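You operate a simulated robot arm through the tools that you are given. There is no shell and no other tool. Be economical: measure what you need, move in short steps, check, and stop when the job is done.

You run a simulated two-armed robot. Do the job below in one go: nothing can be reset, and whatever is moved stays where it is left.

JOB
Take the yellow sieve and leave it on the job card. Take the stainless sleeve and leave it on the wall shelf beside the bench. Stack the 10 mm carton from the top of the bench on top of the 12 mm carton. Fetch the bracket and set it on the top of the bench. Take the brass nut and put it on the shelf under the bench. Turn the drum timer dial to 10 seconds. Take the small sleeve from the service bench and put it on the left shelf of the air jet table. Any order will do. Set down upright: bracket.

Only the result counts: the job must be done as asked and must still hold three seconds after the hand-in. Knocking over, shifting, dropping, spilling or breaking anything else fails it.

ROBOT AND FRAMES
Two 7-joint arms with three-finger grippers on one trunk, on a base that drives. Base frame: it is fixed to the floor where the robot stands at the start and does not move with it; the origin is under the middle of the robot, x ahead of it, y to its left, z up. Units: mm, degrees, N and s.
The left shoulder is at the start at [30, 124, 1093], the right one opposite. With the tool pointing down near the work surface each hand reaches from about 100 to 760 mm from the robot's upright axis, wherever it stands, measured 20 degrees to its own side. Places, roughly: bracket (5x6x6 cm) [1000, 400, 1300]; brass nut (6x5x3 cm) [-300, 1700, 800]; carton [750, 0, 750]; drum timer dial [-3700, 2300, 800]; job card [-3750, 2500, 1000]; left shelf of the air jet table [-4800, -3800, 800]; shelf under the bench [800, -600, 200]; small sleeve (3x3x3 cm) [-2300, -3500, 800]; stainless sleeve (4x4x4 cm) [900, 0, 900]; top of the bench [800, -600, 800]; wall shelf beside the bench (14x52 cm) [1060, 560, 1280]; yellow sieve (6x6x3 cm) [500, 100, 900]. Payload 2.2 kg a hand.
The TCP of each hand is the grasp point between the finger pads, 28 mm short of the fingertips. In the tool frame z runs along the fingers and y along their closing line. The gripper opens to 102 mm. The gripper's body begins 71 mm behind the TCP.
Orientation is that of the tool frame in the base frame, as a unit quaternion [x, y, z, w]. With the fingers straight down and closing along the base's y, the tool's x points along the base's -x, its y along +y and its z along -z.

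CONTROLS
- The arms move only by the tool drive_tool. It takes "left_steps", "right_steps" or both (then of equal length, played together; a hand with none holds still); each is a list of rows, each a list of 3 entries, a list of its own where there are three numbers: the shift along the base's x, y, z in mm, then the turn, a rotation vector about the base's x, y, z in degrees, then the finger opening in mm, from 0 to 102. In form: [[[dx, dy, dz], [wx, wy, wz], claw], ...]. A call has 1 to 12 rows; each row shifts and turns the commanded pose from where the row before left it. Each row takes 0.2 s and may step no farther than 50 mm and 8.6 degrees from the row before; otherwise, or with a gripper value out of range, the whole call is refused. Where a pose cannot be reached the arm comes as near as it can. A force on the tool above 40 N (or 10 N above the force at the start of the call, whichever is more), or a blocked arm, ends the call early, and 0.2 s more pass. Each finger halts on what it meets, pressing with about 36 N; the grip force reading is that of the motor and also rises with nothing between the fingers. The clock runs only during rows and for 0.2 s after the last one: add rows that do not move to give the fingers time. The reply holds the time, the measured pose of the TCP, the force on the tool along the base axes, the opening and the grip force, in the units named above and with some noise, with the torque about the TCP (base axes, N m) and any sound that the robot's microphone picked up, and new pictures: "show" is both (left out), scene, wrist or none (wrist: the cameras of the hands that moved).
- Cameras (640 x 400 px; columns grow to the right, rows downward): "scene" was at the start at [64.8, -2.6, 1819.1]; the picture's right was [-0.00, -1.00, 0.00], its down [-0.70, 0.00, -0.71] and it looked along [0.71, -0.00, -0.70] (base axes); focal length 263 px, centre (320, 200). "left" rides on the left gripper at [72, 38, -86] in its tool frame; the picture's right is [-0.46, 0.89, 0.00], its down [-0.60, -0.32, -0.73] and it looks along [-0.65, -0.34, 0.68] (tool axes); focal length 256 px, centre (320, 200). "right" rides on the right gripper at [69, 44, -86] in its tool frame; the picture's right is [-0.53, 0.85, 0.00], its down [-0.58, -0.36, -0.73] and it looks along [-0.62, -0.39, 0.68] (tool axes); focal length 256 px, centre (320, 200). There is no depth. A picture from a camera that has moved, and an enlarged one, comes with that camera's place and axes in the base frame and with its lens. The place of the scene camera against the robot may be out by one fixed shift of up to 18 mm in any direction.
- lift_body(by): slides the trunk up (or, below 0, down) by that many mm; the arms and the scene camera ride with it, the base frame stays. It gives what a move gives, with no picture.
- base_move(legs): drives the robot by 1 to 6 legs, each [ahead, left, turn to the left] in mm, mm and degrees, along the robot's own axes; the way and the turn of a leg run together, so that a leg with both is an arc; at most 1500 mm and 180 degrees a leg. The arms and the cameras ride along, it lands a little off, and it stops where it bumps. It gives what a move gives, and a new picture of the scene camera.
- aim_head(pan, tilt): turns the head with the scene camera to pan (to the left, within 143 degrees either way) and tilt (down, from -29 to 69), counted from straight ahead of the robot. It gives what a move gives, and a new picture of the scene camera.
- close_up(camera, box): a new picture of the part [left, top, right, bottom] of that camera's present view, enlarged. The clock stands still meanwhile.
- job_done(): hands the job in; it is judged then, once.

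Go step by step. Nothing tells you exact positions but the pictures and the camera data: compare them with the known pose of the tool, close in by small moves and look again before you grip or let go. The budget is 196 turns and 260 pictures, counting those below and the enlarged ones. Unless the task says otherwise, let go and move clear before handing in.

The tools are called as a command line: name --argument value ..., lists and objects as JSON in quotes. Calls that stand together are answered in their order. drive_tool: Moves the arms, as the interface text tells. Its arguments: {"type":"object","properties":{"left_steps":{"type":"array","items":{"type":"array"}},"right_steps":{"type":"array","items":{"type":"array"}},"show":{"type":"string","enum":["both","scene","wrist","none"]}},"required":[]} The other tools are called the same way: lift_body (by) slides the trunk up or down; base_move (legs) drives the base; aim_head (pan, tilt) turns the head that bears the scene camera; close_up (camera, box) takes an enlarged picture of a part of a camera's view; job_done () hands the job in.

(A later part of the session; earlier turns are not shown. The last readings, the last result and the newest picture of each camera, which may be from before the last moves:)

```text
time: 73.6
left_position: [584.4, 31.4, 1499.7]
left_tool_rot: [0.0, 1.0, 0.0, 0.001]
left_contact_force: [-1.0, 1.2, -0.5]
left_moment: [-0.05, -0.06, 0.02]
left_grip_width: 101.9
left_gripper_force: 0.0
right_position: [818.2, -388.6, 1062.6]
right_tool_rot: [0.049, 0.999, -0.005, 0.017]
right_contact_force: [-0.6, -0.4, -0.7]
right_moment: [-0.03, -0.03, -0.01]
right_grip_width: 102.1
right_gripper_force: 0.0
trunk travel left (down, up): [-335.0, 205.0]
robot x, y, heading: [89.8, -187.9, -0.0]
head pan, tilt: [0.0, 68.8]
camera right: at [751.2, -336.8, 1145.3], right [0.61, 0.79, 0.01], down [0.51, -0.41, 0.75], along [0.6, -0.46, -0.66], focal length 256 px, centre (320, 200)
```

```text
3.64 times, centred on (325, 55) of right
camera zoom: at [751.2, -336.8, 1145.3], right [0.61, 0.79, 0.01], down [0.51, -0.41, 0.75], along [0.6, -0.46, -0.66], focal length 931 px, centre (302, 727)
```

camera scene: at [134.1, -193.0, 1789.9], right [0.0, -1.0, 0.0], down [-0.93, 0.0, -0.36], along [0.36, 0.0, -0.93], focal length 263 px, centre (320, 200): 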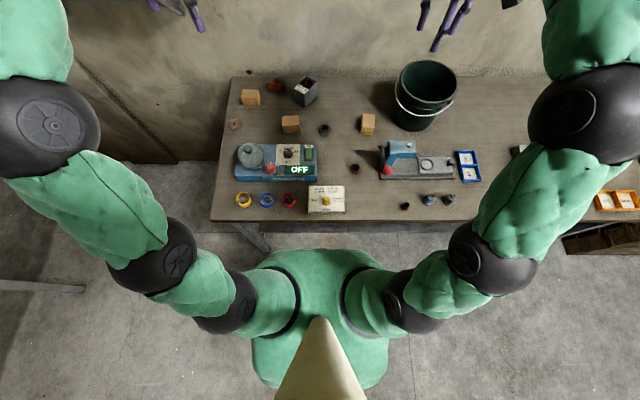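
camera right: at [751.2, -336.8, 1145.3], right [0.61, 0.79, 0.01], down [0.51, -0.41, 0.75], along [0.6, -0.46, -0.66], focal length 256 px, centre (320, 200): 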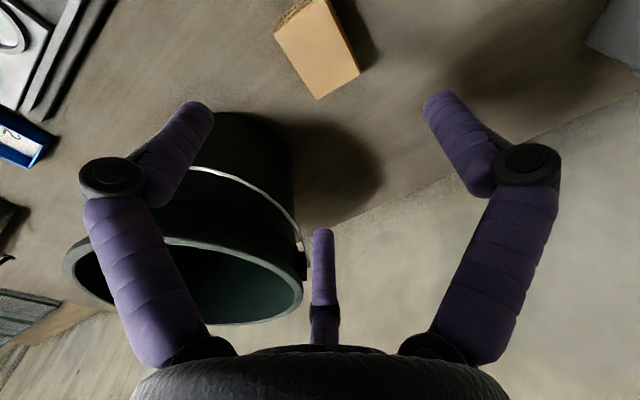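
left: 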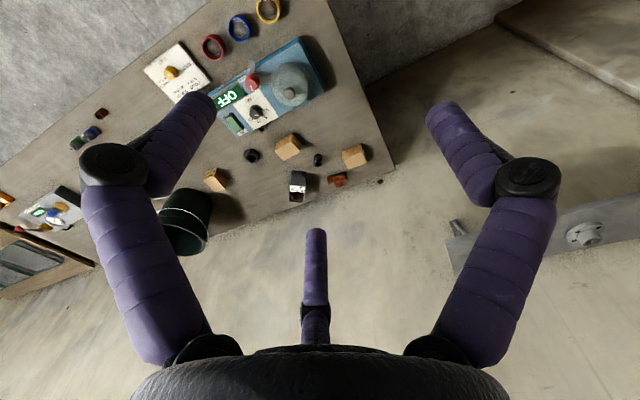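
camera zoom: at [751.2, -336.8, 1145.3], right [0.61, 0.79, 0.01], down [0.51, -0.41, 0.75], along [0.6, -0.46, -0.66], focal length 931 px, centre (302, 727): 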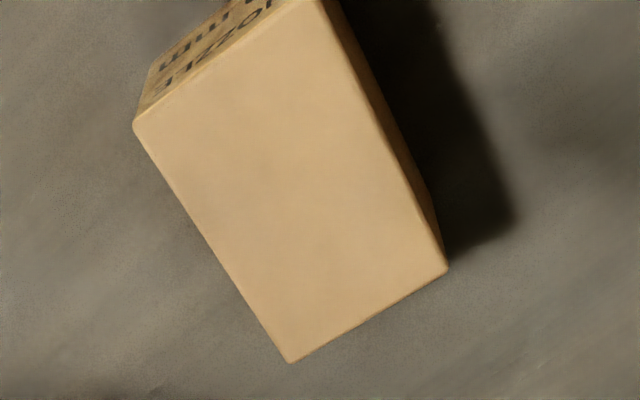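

The carton stays put, centre about (824, −392). I fix the tilt and turn the hand so one jaw faces the carton's near end and two its long sides.

drive_tool --right_steps '[[[0, 0, 40], [0.66, 1.92, 0], 102], [[0, 0, 0], [0, 0, 8.1], 102], [[0, 0, 0], [0, 0, 8.1], 102], [[0, 0, 0], [0, 0, 8.1], 102], [[0, 0, 0], [0, 0, 8.1], 102], [[0, 0, 0], [0, 0, 8.1], 102], [[0, 0, 0], [0, 0, 8.1], 102], [[0, 0, 0], [0, 0, 8.1], 102], [[0, 0, 0], [0, 0, 8.1], 102], [[0, 0, 0], [0, 0, 8.1], 102], [[0, 0, 0], [0, 0, 8.1], 102], [[0, -2, 0], [0, 0, 7.4], 102]]' --show "none"

drive_tool --right_steps '[[[0, 0, -40], [0, 0, 0], 102], [[0, 0, -40], [0, 0, 0], 102], [[0, 0, -40], [0, 0, 0], 102]]' --show "wrist"

```text
time: 76.2
left_position: [586.0, 31.4, 1499.1]
left_tool_rot: [0.001, 1.0, 0.0, 0.0]
left_contact_force: [0.2, 0.3, 0.3]
left_moment: [0.0, 0.0, 0.0]
left_grip_width: 102.1
left_gripper_force: 0.1
right_position: [818.8, -391.5, 1102.7]
right_tool_rot: [-0.662, 0.75, 0.0, 0.002]
right_contact_force: [0.7, -0.1, 0.7]
right_moment: [0.0, -0.01, -0.01]
right_grip_width: 102.2
right_gripper_force: 0.0
trunk travel left (down, up): [-335.0, 205.0]
robot x, y, heading: [93.5, -193.6, 0.1]
head pan, tilt: [0.0, 68.8]
```

```text
time: 77.0
left_position: [588.0, 32.6, 1498.1]
left_tool_rot: [0.001, 1.0, 0.0, 0.001]
left_contact_force: [-0.1, -0.5, 0.1]
left_moment: [-0.01, 0.03, 0.0]
left_grip_width: 101.9
left_gripper_force: 0.0
right_position: [820.9, -392.2, 980.2]
right_tool_rot: [-0.661, 0.75, 0.001, 0.002]
right_contact_force: [0.5, -1.1, -0.3]
right_moment: [0.0, 0.02, 0.02]
right_grip_width: 102.1
right_gripper_force: 0.2
trunk travel left (down, up): [-335.0, 205.0]
robot x, y, heading: [91.4, -189.0, 0.1]
head pan, tilt: [0.0, 68.8]
camera right: at [768.2, -454.1, 1066.5], right [-0.77, 0.64, 0.0], down [0.43, 0.52, 0.73], along [0.47, 0.57, -0.68], focal length 256 px, centre (320, 200)
```

right: 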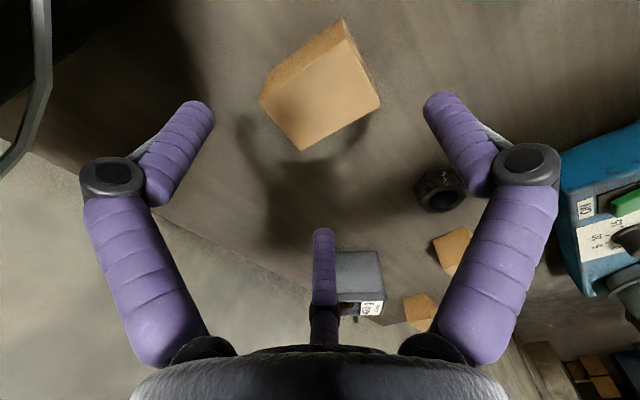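

close_up --camera "right" --box '[200, 10, 440, 160]'

```text
2.67 times, centred on (320, 85) of right
camera zoom: at [768.2, -454.1, 1066.5], right [-0.77, 0.64, 0.0], down [0.43, 0.52, 0.73], along [0.47, 0.57, -0.68], focal length 683 px, centre (320, 507)
```

zoom: 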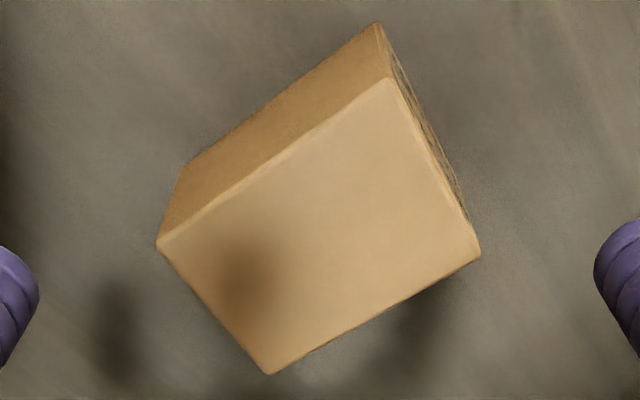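

The views agree on carton top z≈897, centre (823, −389). I shift slightly, descend and close.

drive_tool --right_steps '[[[-4, 4, -30], [0, 0, 0], 102], [[0, 0, -30], [0, 0, 0], 102], [[0, 0, -20], [0, 0, 0], 102], [[0, 0, -15], [0, 0, 0], 102]]' --show "wrist"

```text
time: 78.0
left_position: [587.3, 32.1, 1499.8]
left_tool_rot: [0.0, 1.0, 0.0, 0.0]
left_contact_force: [0.5, 0.4, 0.7]
left_moment: [0.03, 0.01, -0.02]
left_grip_width: 101.9
left_gripper_force: 0.1
right_position: [816.4, -386.9, 885.5]
right_tool_rot: [-0.661, 0.75, 0.0, 0.002]
right_contact_force: [-0.2, 0.5, 0.0]
right_moment: [-0.02, 0.01, 0.02]
right_grip_width: 102.0
right_gripper_force: 0.0
trunk travel left (down, up): [-335.0, 205.0]
robot x, y, heading: [95.9, -189.4, 0.3]
head pan, tilt: [0.0, 68.8]
camera right: at [764.4, -449.7, 971.1], right [-0.77, 0.64, 0.0], down [0.43, 0.52, 0.73], along [0.47, 0.57, -0.68], focal length 256 px, centre (320, 200)
```

right: 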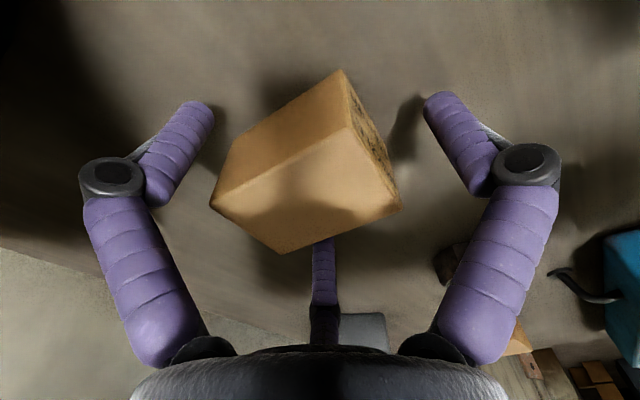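

Clear of contact, the carton is between the jaws. Closing.

drive_tool --right_steps '[[[0, 0, 0], [0, 0, 0], 85], [[0, 0, 0], [0, 0, 0], 70], [[0, 0, 0], [0, 0, 0], 55], [[0, 0, 0], [0, 0, 0], 40], [[0, 0, 0], [0, 0, 0], 40], [[0, 0, 0], [0, 0, 0], 40]]' --show "wrist"

```text
time: 79.4
left_position: [587.3, 32.5, 1499.7]
left_tool_rot: [0.0, 1.0, 0.0, 0.0]
left_contact_force: [0.2, 0.4, -0.2]
left_moment: [-0.01, 0.02, -0.02]
left_grip_width: 102.1
left_gripper_force: 0.0
right_position: [815.9, -387.4, 886.9]
right_tool_rot: [-0.661, 0.75, 0.0, 0.002]
right_contact_force: [0.0, -0.3, 1.0]
right_moment: [0.0, 0.06, 0.02]
right_grip_width: 58.3
right_gripper_force: 36.5
trunk travel left (down, up): [-335.0, 205.0]
robot x, y, heading: [94.5, -192.0, -0.0]
head pan, tilt: [0.0, 68.8]
camera right: at [763.9, -449.5, 971.7], right [-0.77, 0.64, 0.0], down [0.43, 0.52, 0.73], along [0.47, 0.57, -0.68], focal length 256 px, centre (320, 200)
```

right: 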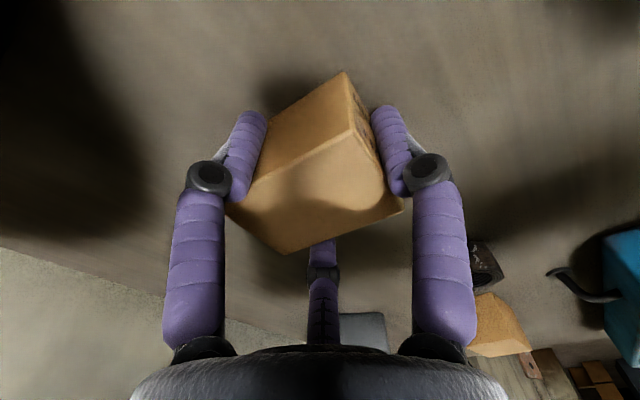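

The jaws closed to 58 mm exactly as the three-jaw model predicts; firm grip. I lift and retract.

drive_tool --right_steps '[[[0, 0, 20], [0, 0, 0], 40], [[0, 0, 45], [0, 0, 0], 40], [[0, 0, 45], [0, 0, 0], 40], [[0, 0, 45], [0, 0, 0], 40], [[-20, 0, 40], [0, 0, 0], 40], [[-35, 0, 30], [0, 0, 0], 40], [[-35, 0, 30], [0, 0, 0], 40], [[-35, 0, 30], [0, 0, 0], 40], [[-40, 0, 20], [0, 0, 0], 40], [[-40, 0, 20], [0, 0, 0], 40], [[-45, 0, 0], [0, 0, 0], 40]]' --show "wrist"

```text
time: 81.8
left_position: [584.3, 30.9, 1500.5]
left_tool_rot: [0.0, 1.0, 0.0, 0.001]
left_contact_force: [0.2, 0.5, 0.3]
left_moment: [0.0, -0.03, -0.01]
left_grip_width: 102.2
left_gripper_force: 0.0
right_position: [561.1, -386.0, 1212.6]
right_tool_rot: [-0.661, 0.75, 0.0, 0.002]
right_contact_force: [-0.5, 0.2, -1.1]
right_moment: [0.0, -0.03, 0.01]
right_grip_width: 58.1
right_gripper_force: 35.3
trunk travel left (down, up): [-335.0, 205.0]
robot x, y, heading: [94.9, -195.7, 0.1]
head pan, tilt: [0.0, 68.8]
camera right: at [510.1, -448.6, 1297.9], right [-0.77, 0.64, 0.0], down [0.43, 0.52, 0.73], along [0.47, 0.57, -0.68], focal length 256 px, centre (320, 200)
```

right: 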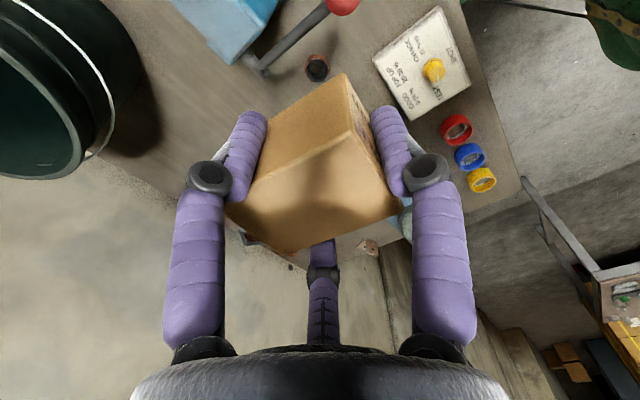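

base_move --legs '[[-95, 0, 0], [0, 840, 0], [300, 0, 0], [230, 0, -25], [25, 10, -30]]'

aim_head --pan -10 --tilt 50

```text
time: 91.4
left_position: [1015.4, 326.0, 1499.5]
left_tool_rot: [0.452, 0.892, -0.001, -0.001]
left_contact_force: [-0.7, -0.6, 0.1]
left_moment: [0.02, 0.0, 0.01]
left_grip_width: 102.0
left_gripper_force: 0.0
right_position: [664.5, 97.8, 1211.7]
right_tool_rot: [-0.25, 0.968, 0.001, 0.001]
right_contact_force: [0.1, -0.5, -0.3]
right_moment: [0.02, -0.01, -0.03]
right_grip_width: 58.6
right_gripper_force: 13.8
trunk travel left (down, up): [-335.0, 205.0]
robot x, y, heading: [546.2, 591.6, -53.9]
head pan, tilt: [0.0, 68.8]
camera scene: at [574.6, 567.6, 1789.9], right [-0.81, -0.59, 0.0], down [-0.55, 0.75, -0.36], along [0.21, -0.29, -0.93], focal length 263 px, centre (320, 200)
```

scene: 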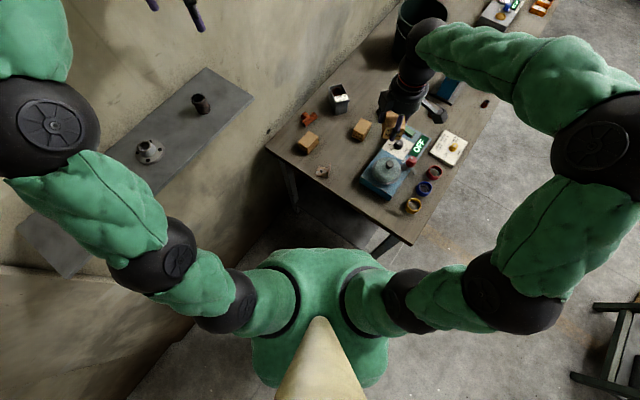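

```text
time: 92.2
left_position: [1014.6, 326.9, 1499.1]
left_tool_rot: [0.452, 0.892, 0.0, 0.0]
left_contact_force: [0.1, 0.0, 0.7]
left_moment: [-0.02, 0.02, 0.0]
left_grip_width: 102.1
left_gripper_force: 0.0
right_position: [664.1, 98.5, 1211.8]
right_tool_rot: [-0.251, 0.968, -0.001, 0.002]
right_contact_force: [0.1, 0.2, -0.7]
right_moment: [-0.01, 0.04, 0.01]
right_grip_width: 58.4
right_gripper_force: 14.1
trunk travel left (down, up): [-335.0, 205.0]
robot x, y, heading: [547.1, 593.2, -53.7]
head pan, tilt: [-10.0, 50.0]
camera scene: at [575.8, 544.1, 1811.7], right [-0.9, -0.44, 0.0], down [-0.34, 0.69, -0.64], along [0.28, -0.58, -0.77], focal length 263 px, centre (320, 200)
```

scene: 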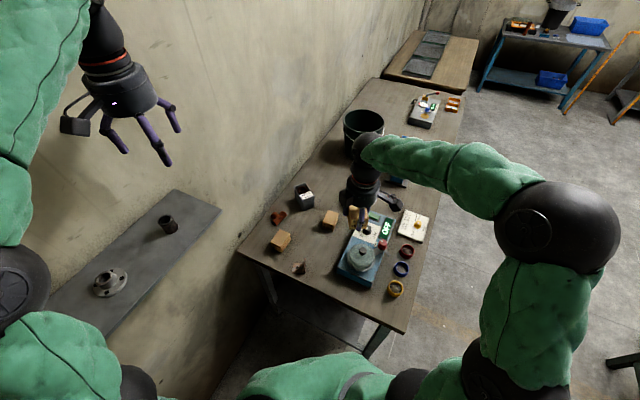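

I check grip, and bring the carton near the 12 mm carton to measure it with the wrist camera.

drive_tool --right_steps '[[[0, 0, 0], [0, 0, 0], 20], [[35, 0, -10], [0, 0, 0], 20], [[35, 0, -10], [0, 0, 0], 20], [[35, 0, -20], [0, 0, 0], 20], [[35, 0, -20], [0, 0, 0], 20], [[30, 0, -10], [0, 0, 0], 20]]' --show "wrist"

close_up --camera "right" --box '[260, 0, 480, 140]'

```text
time: 93.6
left_position: [1015.7, 325.3, 1498.1]
left_tool_rot: [0.452, 0.892, 0.0, 0.0]
left_contact_force: [0.6, -0.7, -0.1]
left_moment: [0.0, 0.01, -0.01]
left_grip_width: 101.9
left_gripper_force: 0.0
right_position: [836.6, 98.9, 1141.4]
right_tool_rot: [-0.25, 0.968, 0.0, 0.001]
right_contact_force: [0.0, 0.8, -0.6]
right_moment: [0.05, 0.03, 0.02]
right_grip_width: 58.1
right_gripper_force: 29.1
trunk travel left (down, up): [-335.0, 205.0]
robot x, y, heading: [544.8, 591.5, -54.1]
head pan, tilt: [-10.0, 50.0]
camera right: at [754.5, 104.3, 1226.1], right [0.06, 1.0, 0.0], down [0.68, -0.04, 0.73], along [0.73, -0.04, -0.68], focal length 256 px, centre (320, 200)
```

right: 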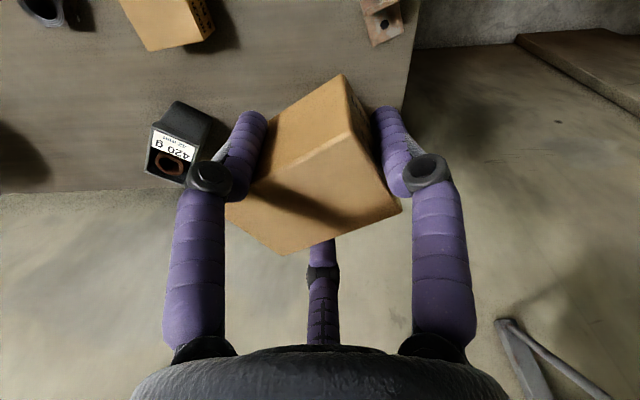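

```text
2.86 times, centred on (370, 70) of right
camera zoom: at [754.5, 104.3, 1226.1], right [0.06, 1.0, 0.0], down [0.68, -0.04, 0.73], along [0.73, -0.04, -0.68], focal length 731 px, centre (177, 571)
```

zoom: 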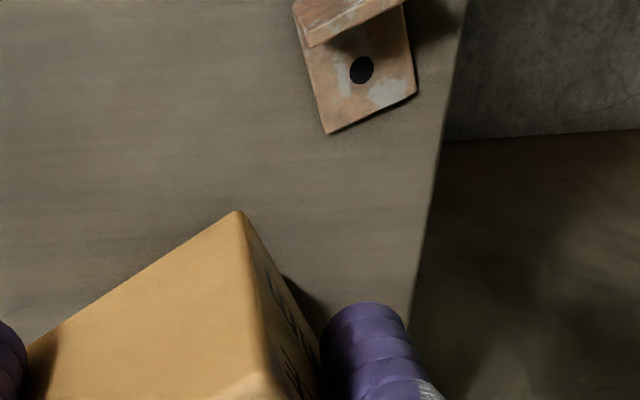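

close_up --camera "left" --box '[0, 0, 640, 400]'

close_up --camera "scene" --box '[250, 150, 400, 300]'

```text
1.00 times, centred on (320, 200) of left (not enlarged: the box is as wide or as high as the picture)
camera zoom: at [1004.6, 407.2, 1586.2], right [0.99, 0.15, 0.0], down [0.1, -0.67, 0.73], along [0.11, -0.72, -0.68], focal length 256 px, centre (320, 200)
```

zoom: 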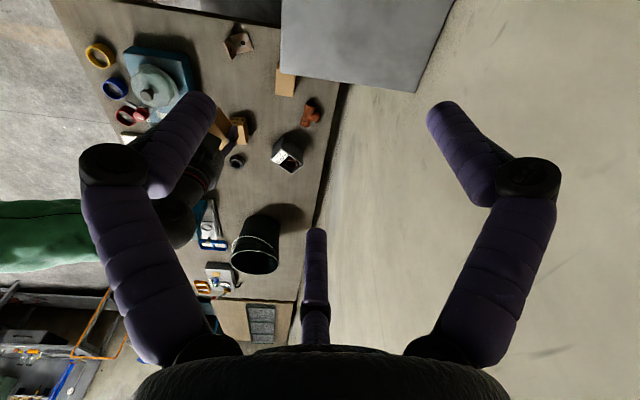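

```text
2.67 times, centred on (325, 225) of scene
camera zoom: at [577.1, 543.5, 1811.8], right [-0.9, -0.44, 0.0], down [-0.34, 0.69, -0.64], along [0.28, -0.58, -0.77], focal length 702 px, centre (307, 133)
```

zoom: 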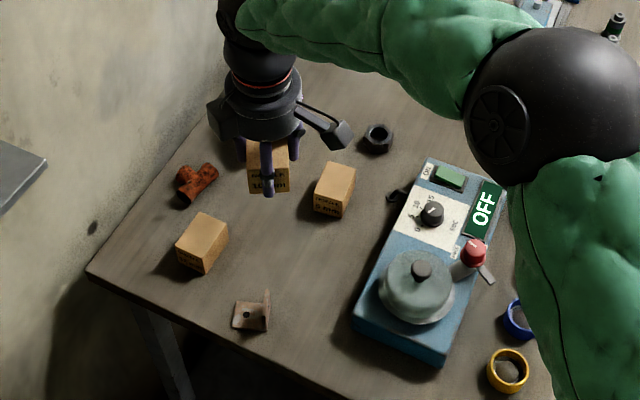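

I shift the hand so that the wrist camera sees the 12 mm carton beside the held one.

drive_tool --right_steps '[[[-12, 42, 20], [0, 0, 0], 20], [[-12, 42, 20], [0, 0, 0], 20], [[-12, 42, 0], [0, 0, 0], 20], [[-12, 42, 0], [0, 0, 0], 20]]' --show "wrist"

```text
time: 94.6
left_position: [1015.3, 328.0, 1500.0]
left_tool_rot: [0.452, 0.892, 0.0, 0.001]
left_contact_force: [-0.4, -0.1, 0.0]
left_moment: [-0.05, 0.0, 0.0]
left_grip_width: 101.9
left_gripper_force: 0.1
right_position: [785.2, 267.1, 1182.8]
right_tool_rot: [-0.251, 0.968, 0.0, 0.001]
right_contact_force: [0.5, 0.3, -0.9]
right_moment: [-0.04, 0.03, -0.02]
right_grip_width: 58.2
right_gripper_force: 28.5
trunk travel left (down, up): [-335.0, 205.0]
robot x, y, heading: [551.1, 588.6, -53.8]
head pan, tilt: [-10.0, 50.0]
camera right: at [703.2, 273.7, 1268.2], right [0.06, 1.0, 0.0], down [0.68, -0.04, 0.73], along [0.73, -0.04, -0.68], focal length 256 px, centre (320, 200)
```

right: 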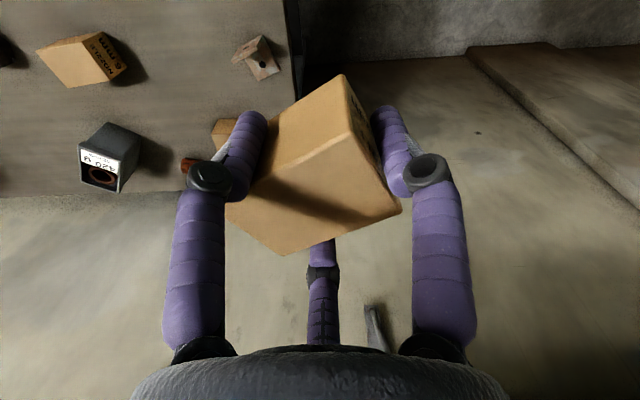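

drive_tool --right_steps '[[[35, 10, 0], [0, 0, 0], 20], [[35, 10, 0], [0, 0, 0], 20], [[35, 10, 0], [0, 0, 0], 20]]' --show "none"

close_up --camera "right" --box '[130, 0, 330, 125]'

```text
time: 95.4
left_position: [1017.3, 326.8, 1498.6]
left_tool_rot: [0.453, 0.892, 0.0, -0.001]
left_contact_force: [0.3, -0.7, -0.2]
left_moment: [-0.01, 0.04, 0.02]
left_grip_width: 102.1
left_gripper_force: 0.0
right_position: [893.5, 295.6, 1181.9]
right_tool_rot: [-0.251, 0.968, 0.0, 0.001]
right_contact_force: [0.1, -0.6, -0.8]
right_moment: [0.0, 0.01, 0.0]
right_grip_width: 57.9
right_gripper_force: 29.5
trunk travel left (down, up): [-335.0, 205.0]
robot x, y, heading: [546.4, 594.2, -53.8]
head pan, tilt: [-10.0, 50.0]
```

```text
3.20 times, centred on (230, 62) of right
camera zoom: at [812.1, 300.6, 1266.8], right [0.06, 1.0, 0.0], down [0.68, -0.04, 0.73], along [0.73, -0.04, -0.68], focal length 819 px, centre (608, 640)
```

zoom: 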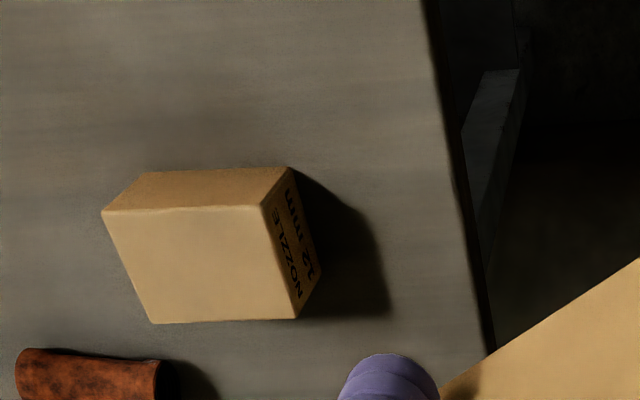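

The 12 mm carton: centre (955, 113), long side along y, top ≈897. I bring the held carton over it, turned to match.

drive_tool --right_steps '[[[12, -35, -15], [0, 0, -6.1], 20], [[12, -35, -15], [0, 0, -6.1], 20], [[12, -35, -15], [0, 0, -6.1], 20], [[13, -36, -15], [0, 0, -6.1], 20], [[12, -36, -15], [0, 0, -6.2], 20], [[0, 0, -40], [0, 0, 0], 20], [[0, 0, -40], [0, 0, 0], 20]]' --show "both"

close_up --camera "scene" --box '[240, 180, 340, 270]'

```text
time: 97.0
left_position: [1015.3, 324.7, 1497.9]
left_tool_rot: [0.452, 0.892, 0.0, 0.0]
left_contact_force: [0.8, -0.2, -0.4]
left_moment: [0.02, 0.02, 0.0]
left_grip_width: 102.2
left_gripper_force: 0.0
right_position: [952.8, 116.4, 1026.1]
right_tool_rot: [0.014, 1.0, -0.001, 0.002]
right_contact_force: [0.2, -0.8, -0.4]
right_moment: [0.08, 0.0, -0.01]
right_grip_width: 58.2
right_gripper_force: 28.8
trunk travel left (down, up): [-335.0, 205.0]
robot x, y, heading: [544.7, 591.6, -53.9]
head pan, tilt: [-10.0, 50.0]
camera scene: at [576.6, 542.8, 1811.7], right [-0.9, -0.44, 0.0], down [-0.34, 0.69, -0.64], along [0.28, -0.58, -0.77], focal length 263 px, centre (320, 200)
camera right: at [885.4, 163.9, 1112.2], right [0.56, 0.83, 0.0], down [0.56, -0.38, 0.73], along [0.61, -0.41, -0.68], focal length 256 px, centre (320, 200)
```

scene: 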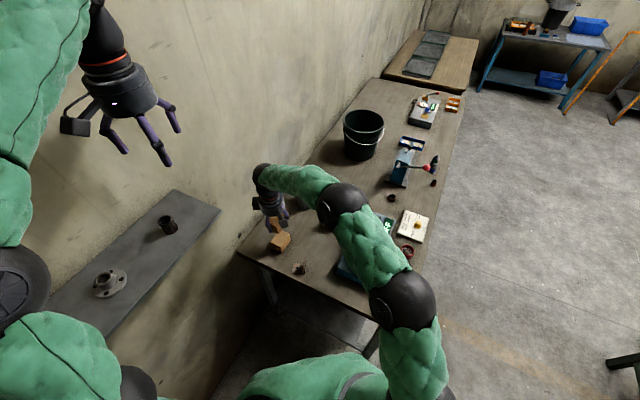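
right: 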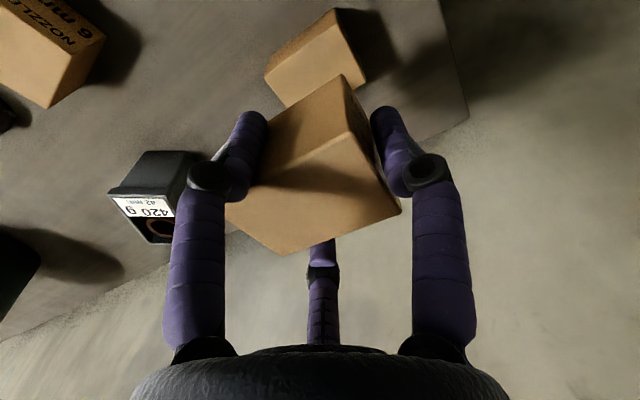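

```text
4.44 times, centred on (290, 225) of scene
camera zoom: at [576.6, 542.8, 1811.7], right [-0.9, -0.44, 0.0], down [-0.34, 0.69, -0.64], along [0.28, -0.58, -0.77], focal length 1170 px, centre (453, 89)
```

zoom: 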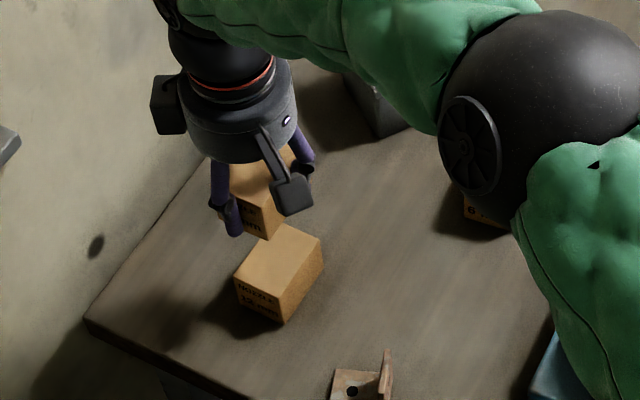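

A's corners confirm (955, 113). Descend to contact.

drive_tool --right_steps '[[[2, 2.6, -38], [0, 0, 0], 20], [[0, 0, -32], [0, 0, 0], 20], [[0, 0, 0], [0, 0, 0], 20]]' --show "wrist"

close_up --camera "scene" --box '[240, 180, 340, 270]'

```text
time: 97.8
left_position: [1015.2, 327.4, 1500.3]
left_tool_rot: [0.452, 0.892, 0.0, 0.0]
left_contact_force: [0.2, -0.3, -0.1]
left_moment: [0.02, -0.01, 0.03]
left_grip_width: 102.3
left_gripper_force: 0.1
right_position: [955.2, 121.8, 958.1]
right_tool_rot: [0.015, 1.0, 0.0, 0.002]
right_contact_force: [-0.2, -0.2, -0.8]
right_moment: [0.04, -0.04, 0.01]
right_grip_width: 58.2
right_gripper_force: 29.4
trunk travel left (down, up): [-335.0, 205.0]
robot x, y, heading: [544.5, 596.2, -54.0]
head pan, tilt: [-10.0, 50.0]
camera right: at [886.6, 168.4, 1041.8], right [0.56, 0.83, 0.0], down [0.56, -0.38, 0.73], along [0.61, -0.41, -0.68], focal length 256 px, centre (320, 200)
```

right: 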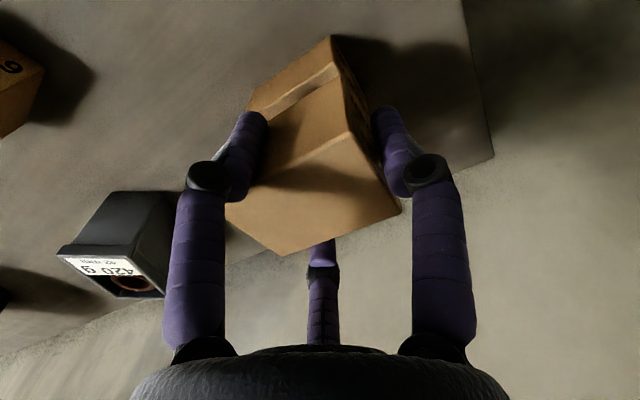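

```text
4.44 times, centred on (290, 225) of scene
camera zoom: at [575.7, 544.2, 1811.8], right [-0.9, -0.44, 0.0], down [-0.34, 0.69, -0.64], along [0.28, -0.58, -0.77], focal length 1170 px, centre (453, 89)
```

zoom: 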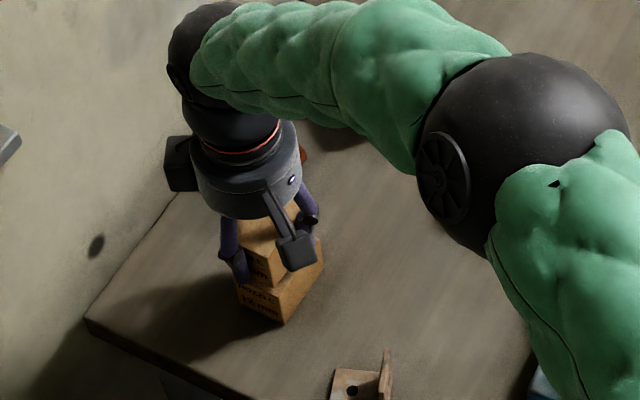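

drive_tool --right_steps '[[[0, -2, -3], [0, 0, 0], 20], [[0, 0, -3], [0, 0, 0], 20], [[0, 0, -2], [0, 0, 0], 20], [[0, 0, -2], [0, 0, 0], 20], [[0, 0, -2], [0, 0, 0], 20], [[0, 0, -2], [0, 0, 0], 20], [[0, 0, -2], [0, 0, 0], 20], [[0, 0, -2], [0, 0, 0], 20], [[0, 0, -2], [0, 0, 0], 20], [[0, 0, -2], [0, 0, 0], 20], [[0, 0, -2], [0, 0, 0], 20], [[0, 0, -2], [0, 0, 0], 20]]' --show "wrist"

```text
time: 100.4
left_position: [1013.7, 328.2, 1501.3]
left_tool_rot: [0.452, 0.892, -0.001, 0.0]
left_contact_force: [0.1, -0.3, 0.3]
left_moment: [-0.01, -0.01, 0.02]
left_grip_width: 101.8
left_gripper_force: 0.2
right_position: [955.6, 118.6, 934.4]
right_tool_rot: [0.015, 1.0, -0.003, 0.005]
right_contact_force: [-3.2, 3.4, 23.1]
right_moment: [0.26, 0.43, -0.01]
right_grip_width: 58.5
right_gripper_force: 28.3
trunk travel left (down, up): [-335.0, 205.0]
robot x, y, heading: [545.5, 592.2, -53.9]
head pan, tilt: [-10.0, 50.0]
camera right: at [887.3, 165.7, 1020.3], right [0.56, 0.83, 0.0], down [0.56, -0.38, 0.74], along [0.61, -0.41, -0.68], focal length 256 px, centre (320, 200)
```

right: 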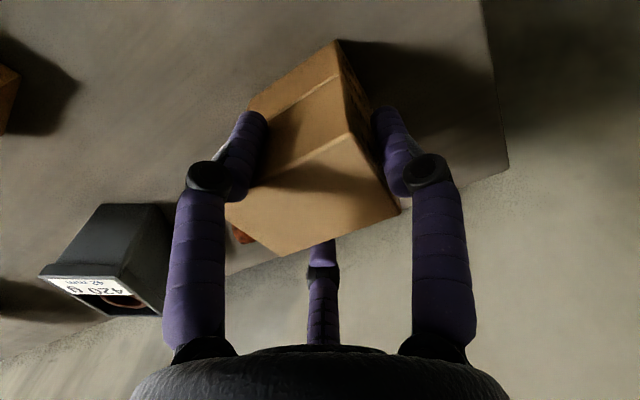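

Seated on the 12 mm carton. Relax slightly, open slowly, rise.

drive_tool --right_steps '[[[0, 0, 1], [0, 0, 0], 20], [[0, 0, 0], [0, 0, 0], 60], [[0, 0, 0], [0, 0, 0], 72], [[0, 0, 0], [0, 0, 0], 90], [[0, 0, 0], [0, 0, 0], 102], [[0, 0, 10], [0, 0, 0], 102], [[0, 0, 30], [0, 0, 0], 102], [[0, 0, 45], [0, 0, 0], 102], [[0, 0, 45], [0, 0, 0], 102]]' --show "wrist"

close_up --camera "scene" --box '[240, 180, 340, 270]'

```text
time: 102.4
left_position: [1015.3, 326.8, 1500.0]
left_tool_rot: [0.453, 0.892, 0.0, 0.001]
left_contact_force: [0.3, 0.4, 0.0]
left_moment: [0.01, -0.02, 0.01]
left_grip_width: 102.3
left_gripper_force: 0.0
right_position: [954.8, 120.1, 1063.7]
right_tool_rot: [0.014, 1.0, 0.0, 0.0]
right_contact_force: [-0.3, 1.3, 0.0]
right_moment: [-0.01, -0.03, -0.01]
right_grip_width: 102.1
right_gripper_force: 0.1
trunk travel left (down, up): [-335.0, 205.0]
robot x, y, heading: [544.7, 592.6, -53.7]
head pan, tilt: [-10.0, 50.0]
camera right: at [887.5, 166.9, 1148.1], right [0.56, 0.83, 0.0], down [0.57, -0.38, 0.73], along [0.61, -0.41, -0.68], focal length 256 px, centre (320, 200)
```

right: 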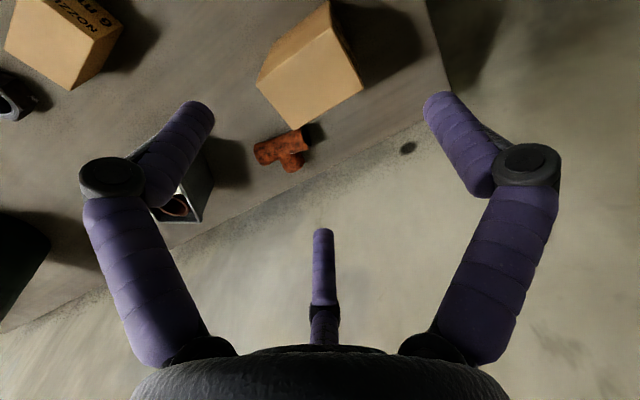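

```text
4.44 times, centred on (290, 225) of scene
camera zoom: at [575.2, 544.8, 1811.8], right [-0.9, -0.44, 0.0], down [-0.34, 0.69, -0.64], along [0.28, -0.58, -0.77], focal length 1170 px, centre (453, 89)
```

zoom: 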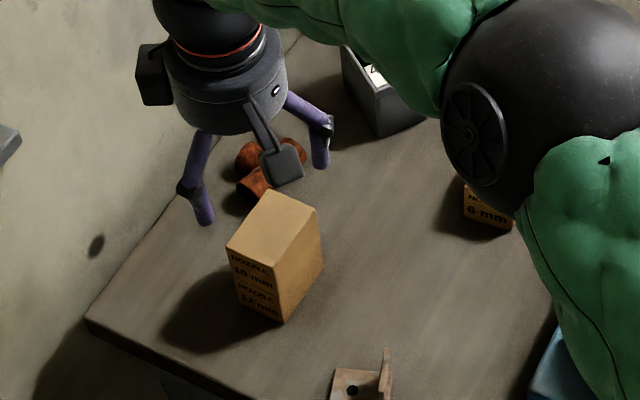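

Stack done. Next the brass nut: I raise/retract the right hand and drive toward the left table, facing it.

drive_tool --right_steps '[[[-15, 15, 40], [0, 0, 0], 102], [[-20, 28, 35], [0, 0, 0], 102], [[-20, 28, 35], [0, 0, 0], 102], [[-25, 35, 25], [0, 0, 0], 102], [[-25, 35, 25], [0, 0, 0], 102], [[-25, 35, 20], [0, 0, 0], 102], [[-20, 30, 10], [0, 0, 0], 102]]' --show "none"

base_move --legs '[[-330, -436, 0], [0, 0, 144], [150, 250, 0]]'

aim_head --pan 0 --tilt 45

```text
time: 104.0
left_position: [1014.0, 326.4, 1500.3]
left_tool_rot: [0.452, 0.892, 0.0, 0.001]
left_contact_force: [-0.1, 0.0, 0.5]
left_moment: [-0.03, -0.01, -0.01]
left_grip_width: 102.1
left_gripper_force: 0.0
right_position: [804.3, 324.5, 1254.0]
right_tool_rot: [0.014, 1.0, -0.001, 0.002]
right_contact_force: [0.1, -0.6, -0.5]
right_moment: [-0.01, -0.02, -0.01]
right_grip_width: 101.7
right_gripper_force: 0.1
trunk travel left (down, up): [-335.0, 205.0]
robot x, y, heading: [548.4, 592.1, -53.7]
head pan, tilt: [-10.0, 50.0]
```

```text
time: 114.8
left_position: [-491.3, 1233.1, 1498.8]
left_tool_rot: [0.713, -0.701, 0.0, 0.0]
left_contact_force: [0.1, -0.2, 0.4]
left_moment: [-0.05, -0.03, -0.02]
left_grip_width: 101.9
left_gripper_force: 0.1
right_position: [-318.8, 1114.9, 1253.0]
right_tool_rot: [0.949, -0.315, -0.001, -0.001]
right_contact_force: [-0.6, 0.0, 0.0]
right_moment: [0.02, -0.02, -0.02]
right_grip_width: 101.7
right_gripper_force: 0.0
trunk travel left (down, up): [-335.0, 205.0]
robot x, y, heading: [-258.3, 748.4, 91.1]
head pan, tilt: [-10.0, 50.0]
camera scene: at [-235.1, 790.1, 1811.8], right [0.99, -0.16, 0.0], down [-0.12, -0.76, -0.64], along [0.1, 0.63, -0.77], focal length 263 px, centre (320, 200)
```

scene: 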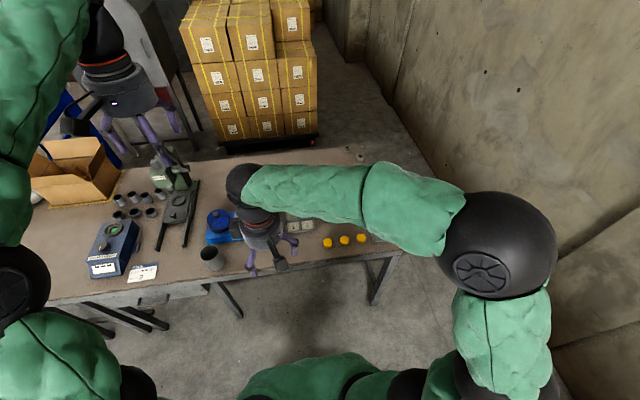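

```text
time: 115.5
left_position: [-489.9, 1232.6, 1499.1]
left_tool_rot: [0.713, -0.701, -0.001, 0.0]
left_contact_force: [0.4, 0.3, 0.1]
left_moment: [-0.03, 0.02, -0.01]
left_grip_width: 101.7
left_gripper_force: 0.0
right_position: [-318.0, 1113.7, 1253.2]
right_tool_rot: [0.949, -0.316, -0.001, -0.002]
right_contact_force: [0.2, 0.6, 0.1]
right_moment: [0.04, 0.01, -0.02]
right_grip_width: 102.0
right_gripper_force: 0.1
trunk travel left (down, up): [-335.0, 205.0]
robot x, y, heading: [-262.8, 748.5, 91.0]
head pan, tilt: [0.0, 45.0]
camera scene: at [-247.6, 794.7, 1818.7], right [1.0, 0.02, 0.0], down [0.01, -0.71, -0.71], along [-0.01, 0.71, -0.71], focal length 263 px, centre (320, 200)
```

scene: 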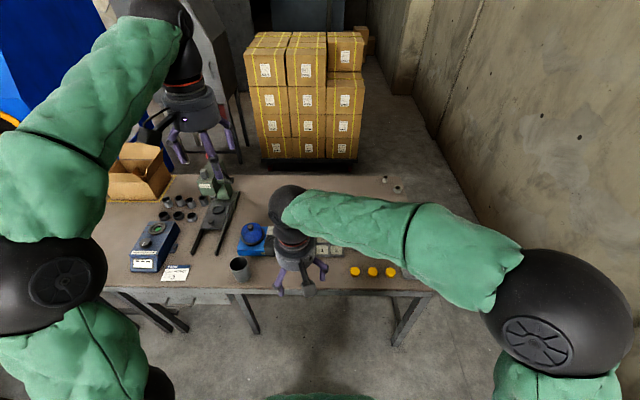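

drive_tool --right_steps '[[[35, 0, 30], [0, 0, 0], 102], [[35, 0, 30], [0, 0, 0], 102], [[35, 0, 30], [0, 0, 0], 102], [[35, 0, 30], [0, 0, 0], 102], [[35, 0, 30], [0, 0, 0], 102], [[35, 0, 30], [0, 0, 0], 102], [[35, 0, 30], [0, 0, 0], 102], [[35, 0, 30], [0, 0, 0], 102], [[35, 0, 20], [0, 0, 0], 102]]' --show "scene"

close_up --camera "scene" --box '[110, 150, 280, 290]'

close_up --camera "scene" --box '[230, 165, 430, 295]'

```text
time: 117.5
left_position: [-488.7, 1230.4, 1498.9]
left_tool_rot: [0.714, -0.701, -0.001, -0.001]
left_contact_force: [1.3, -0.4, -0.4]
left_moment: [-0.03, 0.03, 0.01]
left_grip_width: 101.9
left_gripper_force: 0.1
right_position: [-0.7, 1113.9, 1514.7]
right_tool_rot: [0.949, -0.315, -0.001, -0.001]
right_contact_force: [0.6, -0.1, 0.0]
right_moment: [-0.03, 0.03, 0.0]
right_grip_width: 102.1
right_gripper_force: 0.0
trunk travel left (down, up): [-335.0, 205.0]
robot x, y, heading: [-259.0, 747.9, 91.3]
head pan, tilt: [0.0, 45.0]
camera scene: at [-246.6, 794.5, 1818.7], right [1.0, 0.02, 0.0], down [0.01, -0.71, -0.71], along [-0.01, 0.71, -0.71], focal length 263 px, centre (320, 200)
```

scene: 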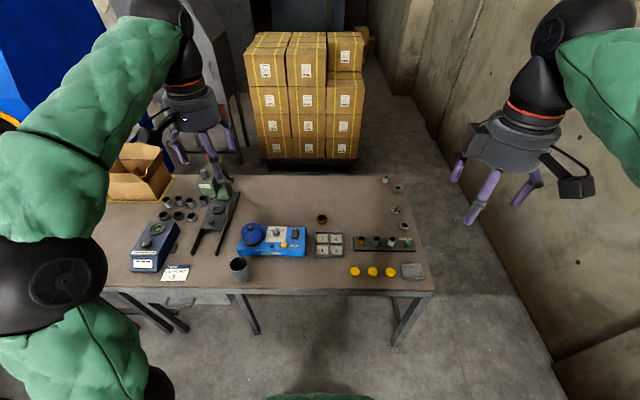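

```text
2.86 times, centred on (195, 220) of scene
camera zoom: at [-246.6, 794.5, 1818.7], right [1.0, 0.02, 0.0], down [0.01, -0.71, -0.71], along [-0.01, 0.71, -0.71], focal length 752 px, centre (677, 143)
```

zoom: 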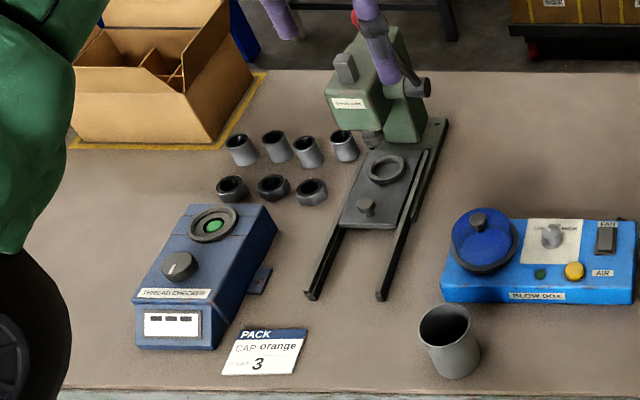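

```text
3.08 times, centred on (330, 230) of scene
camera zoom: at [-246.6, 794.5, 1818.7], right [1.0, 0.02, 0.0], down [0.01, -0.71, -0.71], along [-0.01, 0.71, -0.71], focal length 810 px, centre (289, 108)
```

zoom: 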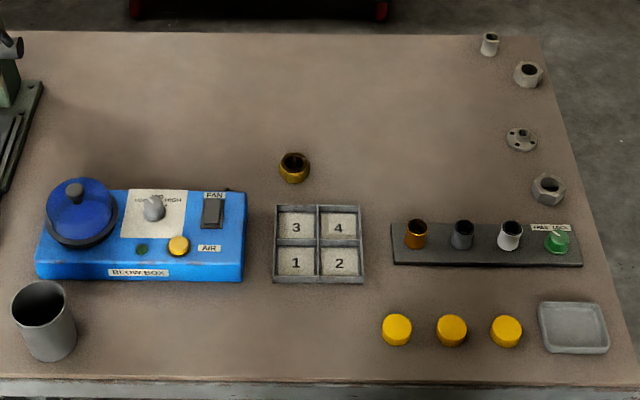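

The brass nut is the gold piece near the table middle, about (−250, 1660). I drive closer.

base_move --legs '[[225, 60, -1]]'

drive_tool --right_steps '[[[-40, 0, -20], [0, 0, 0], 102], [[-40, 10, -20], [0, 0, 0], 102], [[-20, 30, -30], [0, 0, 0], 102], [[-15, 30, -35], [0, 0, 0], 102], [[-15, 30, -35], [0, 0, 0], 102], [[-15, 30, -35], [0, 0, 0], 102], [[-15, 30, -35], [0, 0, 0], 102], [[-15, 20, -35], [0, 0, 0], 102]]' --show "wrist"

```text
time: 119.2
left_position: [-544.8, 1461.6, 1499.0]
left_tool_rot: [0.708, -0.706, 0.0, 0.0]
left_contact_force: [-0.1, 0.8, -0.6]
left_moment: [0.0, -0.02, -0.03]
left_grip_width: 102.2
left_gripper_force: 0.0
right_position: [-56.8, 1335.0, 1514.4]
right_tool_rot: [0.946, -0.323, -0.001, -0.001]
right_contact_force: [0.6, -0.2, -0.5]
right_moment: [-0.01, -0.05, -0.02]
right_grip_width: 101.9
right_gripper_force: 0.1
trunk travel left (down, up): [-335.0, 205.0]
robot x, y, heading: [-319.9, 971.4, 89.9]
head pan, tilt: [0.0, 45.0]
camera scene: at [-309.6, 1020.6, 1818.7], right [1.0, 0.0, 0.0], down [0.0, -0.71, -0.71], along [0.0, 0.71, -0.71], focal length 263 px, centre (320, 200)
```

scene: 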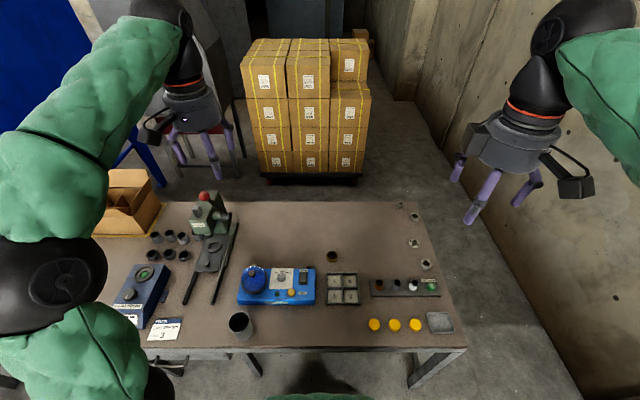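

```text
time: 121.0
left_position: [-545.5, 1463.4, 1498.9]
left_tool_rot: [0.708, -0.707, 0.0, -0.001]
left_contact_force: [-0.7, 0.3, -0.3]
left_moment: [0.0, 0.0, -0.04]
left_grip_width: 102.2
left_gripper_force: 0.1
right_position: [-233.3, 1519.1, 1269.0]
right_tool_rot: [0.946, -0.323, -0.001, -0.002]
right_contact_force: [0.1, 0.3, 0.4]
right_moment: [-0.01, -0.02, -0.01]
right_grip_width: 102.1
right_gripper_force: 0.0
trunk travel left (down, up): [-335.0, 205.0]
robot x, y, heading: [-325.3, 972.3, 90.2]
head pan, tilt: [0.0, 45.0]
camera right: at [-204.3, 1442.1, 1353.9], right [-0.94, -0.34, 0.0], down [-0.23, 0.64, 0.73], along [-0.25, 0.69, -0.68], focal length 256 px, centre (320, 200)
```

right: 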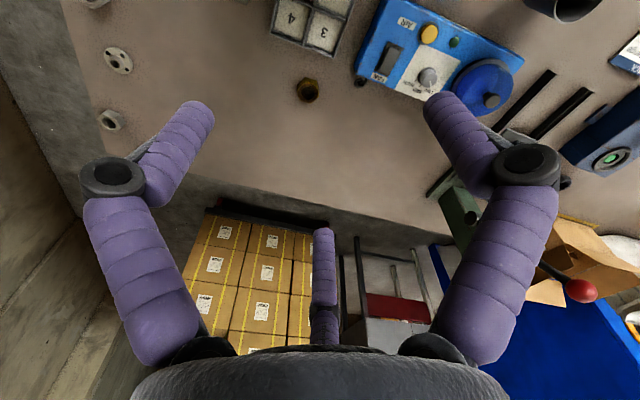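

Nut near (−260, 1674, 820). I move above it and look again.

drive_tool --right_steps '[[[-5, 26, -40], [0, 0, 0], 102], [[-5, 26, -40], [0, 0, 0], 102], [[-5, 26, -40], [0, 0, 0], 102], [[-4, 26, -40], [0, 0, 0], 102], [[-4, 26, -40], [0, 0, 0], 102], [[-4, 25, -40], [0, 0, 0], 102]]' --show "wrist"

close_up --camera "right" --box '[250, 10, 390, 110]'

```text
time: 122.4
left_position: [-545.2, 1464.3, 1498.8]
left_tool_rot: [0.708, -0.706, 0.0, 0.001]
left_contact_force: [0.0, 0.2, 0.0]
left_moment: [-0.06, -0.01, 0.01]
left_grip_width: 102.0
left_gripper_force: 0.0
right_position: [-260.3, 1670.3, 1030.0]
right_tool_rot: [0.946, -0.324, -0.001, -0.001]
right_contact_force: [1.1, -0.4, 0.9]
right_moment: [-0.08, 0.03, -0.01]
right_grip_width: 102.0
right_gripper_force: 0.1
trunk travel left (down, up): [-335.0, 205.0]
robot x, y, heading: [-322.9, 971.3, 90.1]
head pan, tilt: [0.0, 45.0]
camera right: at [-232.3, 1594.9, 1115.2], right [-0.94, -0.34, 0.0], down [-0.23, 0.64, 0.73], along [-0.25, 0.69, -0.68], focal length 256 px, centre (320, 200)
```

right: 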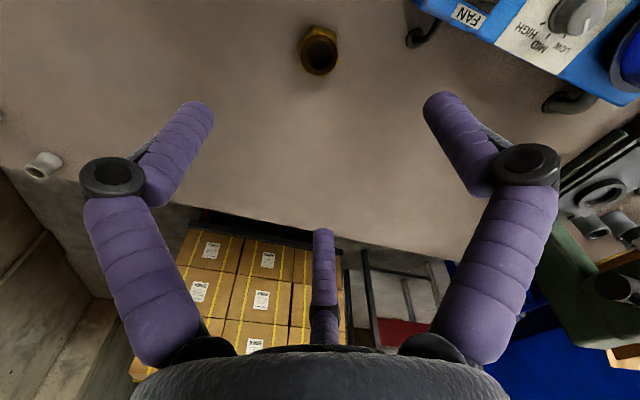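

```text
4.00 times, centred on (320, 60) of right
camera zoom: at [-232.3, 1594.9, 1115.2], right [-0.94, -0.34, 0.0], down [-0.23, 0.64, 0.73], along [-0.25, 0.69, -0.68], focal length 1024 px, centre (320, 760)
```

zoom: 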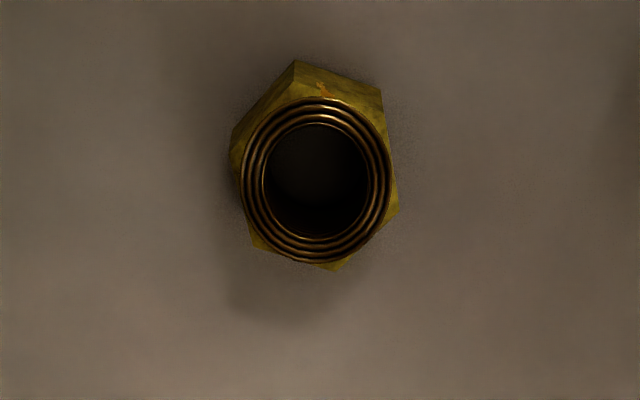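

drive_tool --right_steps '[[[-3, 9, -40], [0, 0, 0], 102], [[-2, 9, -40], [0, 0, 0], 102], [[0, 0, -20], [0, 0, 0], 102]]' --show "wrist"

```text
time: 123.2
left_position: [-545.2, 1461.8, 1500.6]
left_tool_rot: [0.708, -0.706, -0.001, -0.001]
left_contact_force: [-0.1, -0.1, -0.5]
left_moment: [0.0, -0.01, -0.02]
left_grip_width: 102.0
left_gripper_force: 0.1
right_position: [-264.6, 1688.3, 928.9]
right_tool_rot: [0.946, -0.324, -0.002, -0.002]
right_contact_force: [0.0, -0.3, 0.3]
right_moment: [0.02, 0.0, 0.04]
right_grip_width: 102.0
right_gripper_force: 0.0
trunk travel left (down, up): [-335.0, 205.0]
robot x, y, heading: [-320.4, 971.7, 90.1]
head pan, tilt: [0.0, 45.0]
camera right: at [-235.5, 1611.7, 1014.2], right [-0.94, -0.34, 0.0], down [-0.23, 0.64, 0.73], along [-0.25, 0.69, -0.68], focal length 256 px, centre (320, 200)
```

right: 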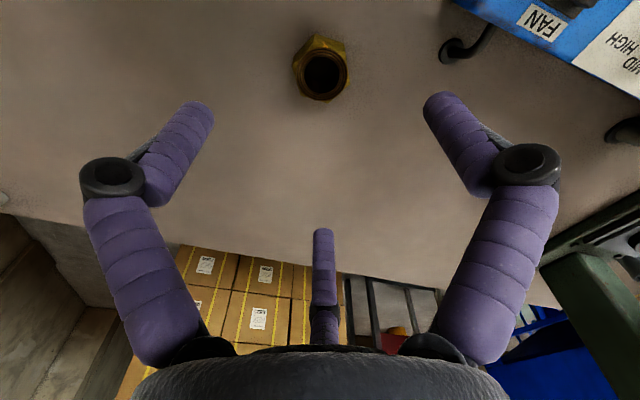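

Triangulation: nut at (−270, 1700), top z≈765. I go lower and recheck.

drive_tool --right_steps '[[[-3, 6, -35], [0, 0, 0], 102], [[-2, 6, -35], [0, 0, 0], 102]]' --show "wrist"

```text
time: 123.8
left_position: [-546.2, 1461.7, 1500.3]
left_tool_rot: [0.708, -0.706, 0.0, 0.0]
left_contact_force: [-0.2, -0.6, 0.1]
left_moment: [0.03, -0.01, 0.0]
left_grip_width: 101.9
left_gripper_force: 0.0
right_position: [-269.9, 1698.8, 861.5]
right_tool_rot: [0.946, -0.325, -0.002, -0.003]
right_contact_force: [0.9, 1.1, 1.0]
right_moment: [-0.05, 0.02, 0.0]
right_grip_width: 102.2
right_gripper_force: 0.1
trunk travel left (down, up): [-335.0, 205.0]
robot x, y, heading: [-318.9, 971.0, 90.3]
head pan, tilt: [0.0, 45.0]
camera right: at [-241.4, 1622.2, 945.7], right [-0.94, -0.34, 0.0], down [-0.23, 0.64, 0.73], along [-0.25, 0.69, -0.68], focal length 256 px, centre (320, 200)
```

right: 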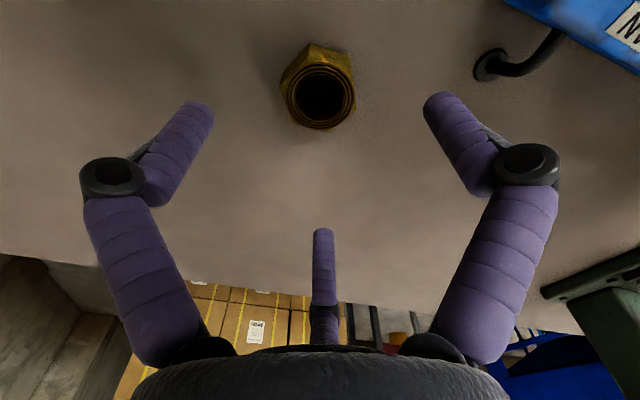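

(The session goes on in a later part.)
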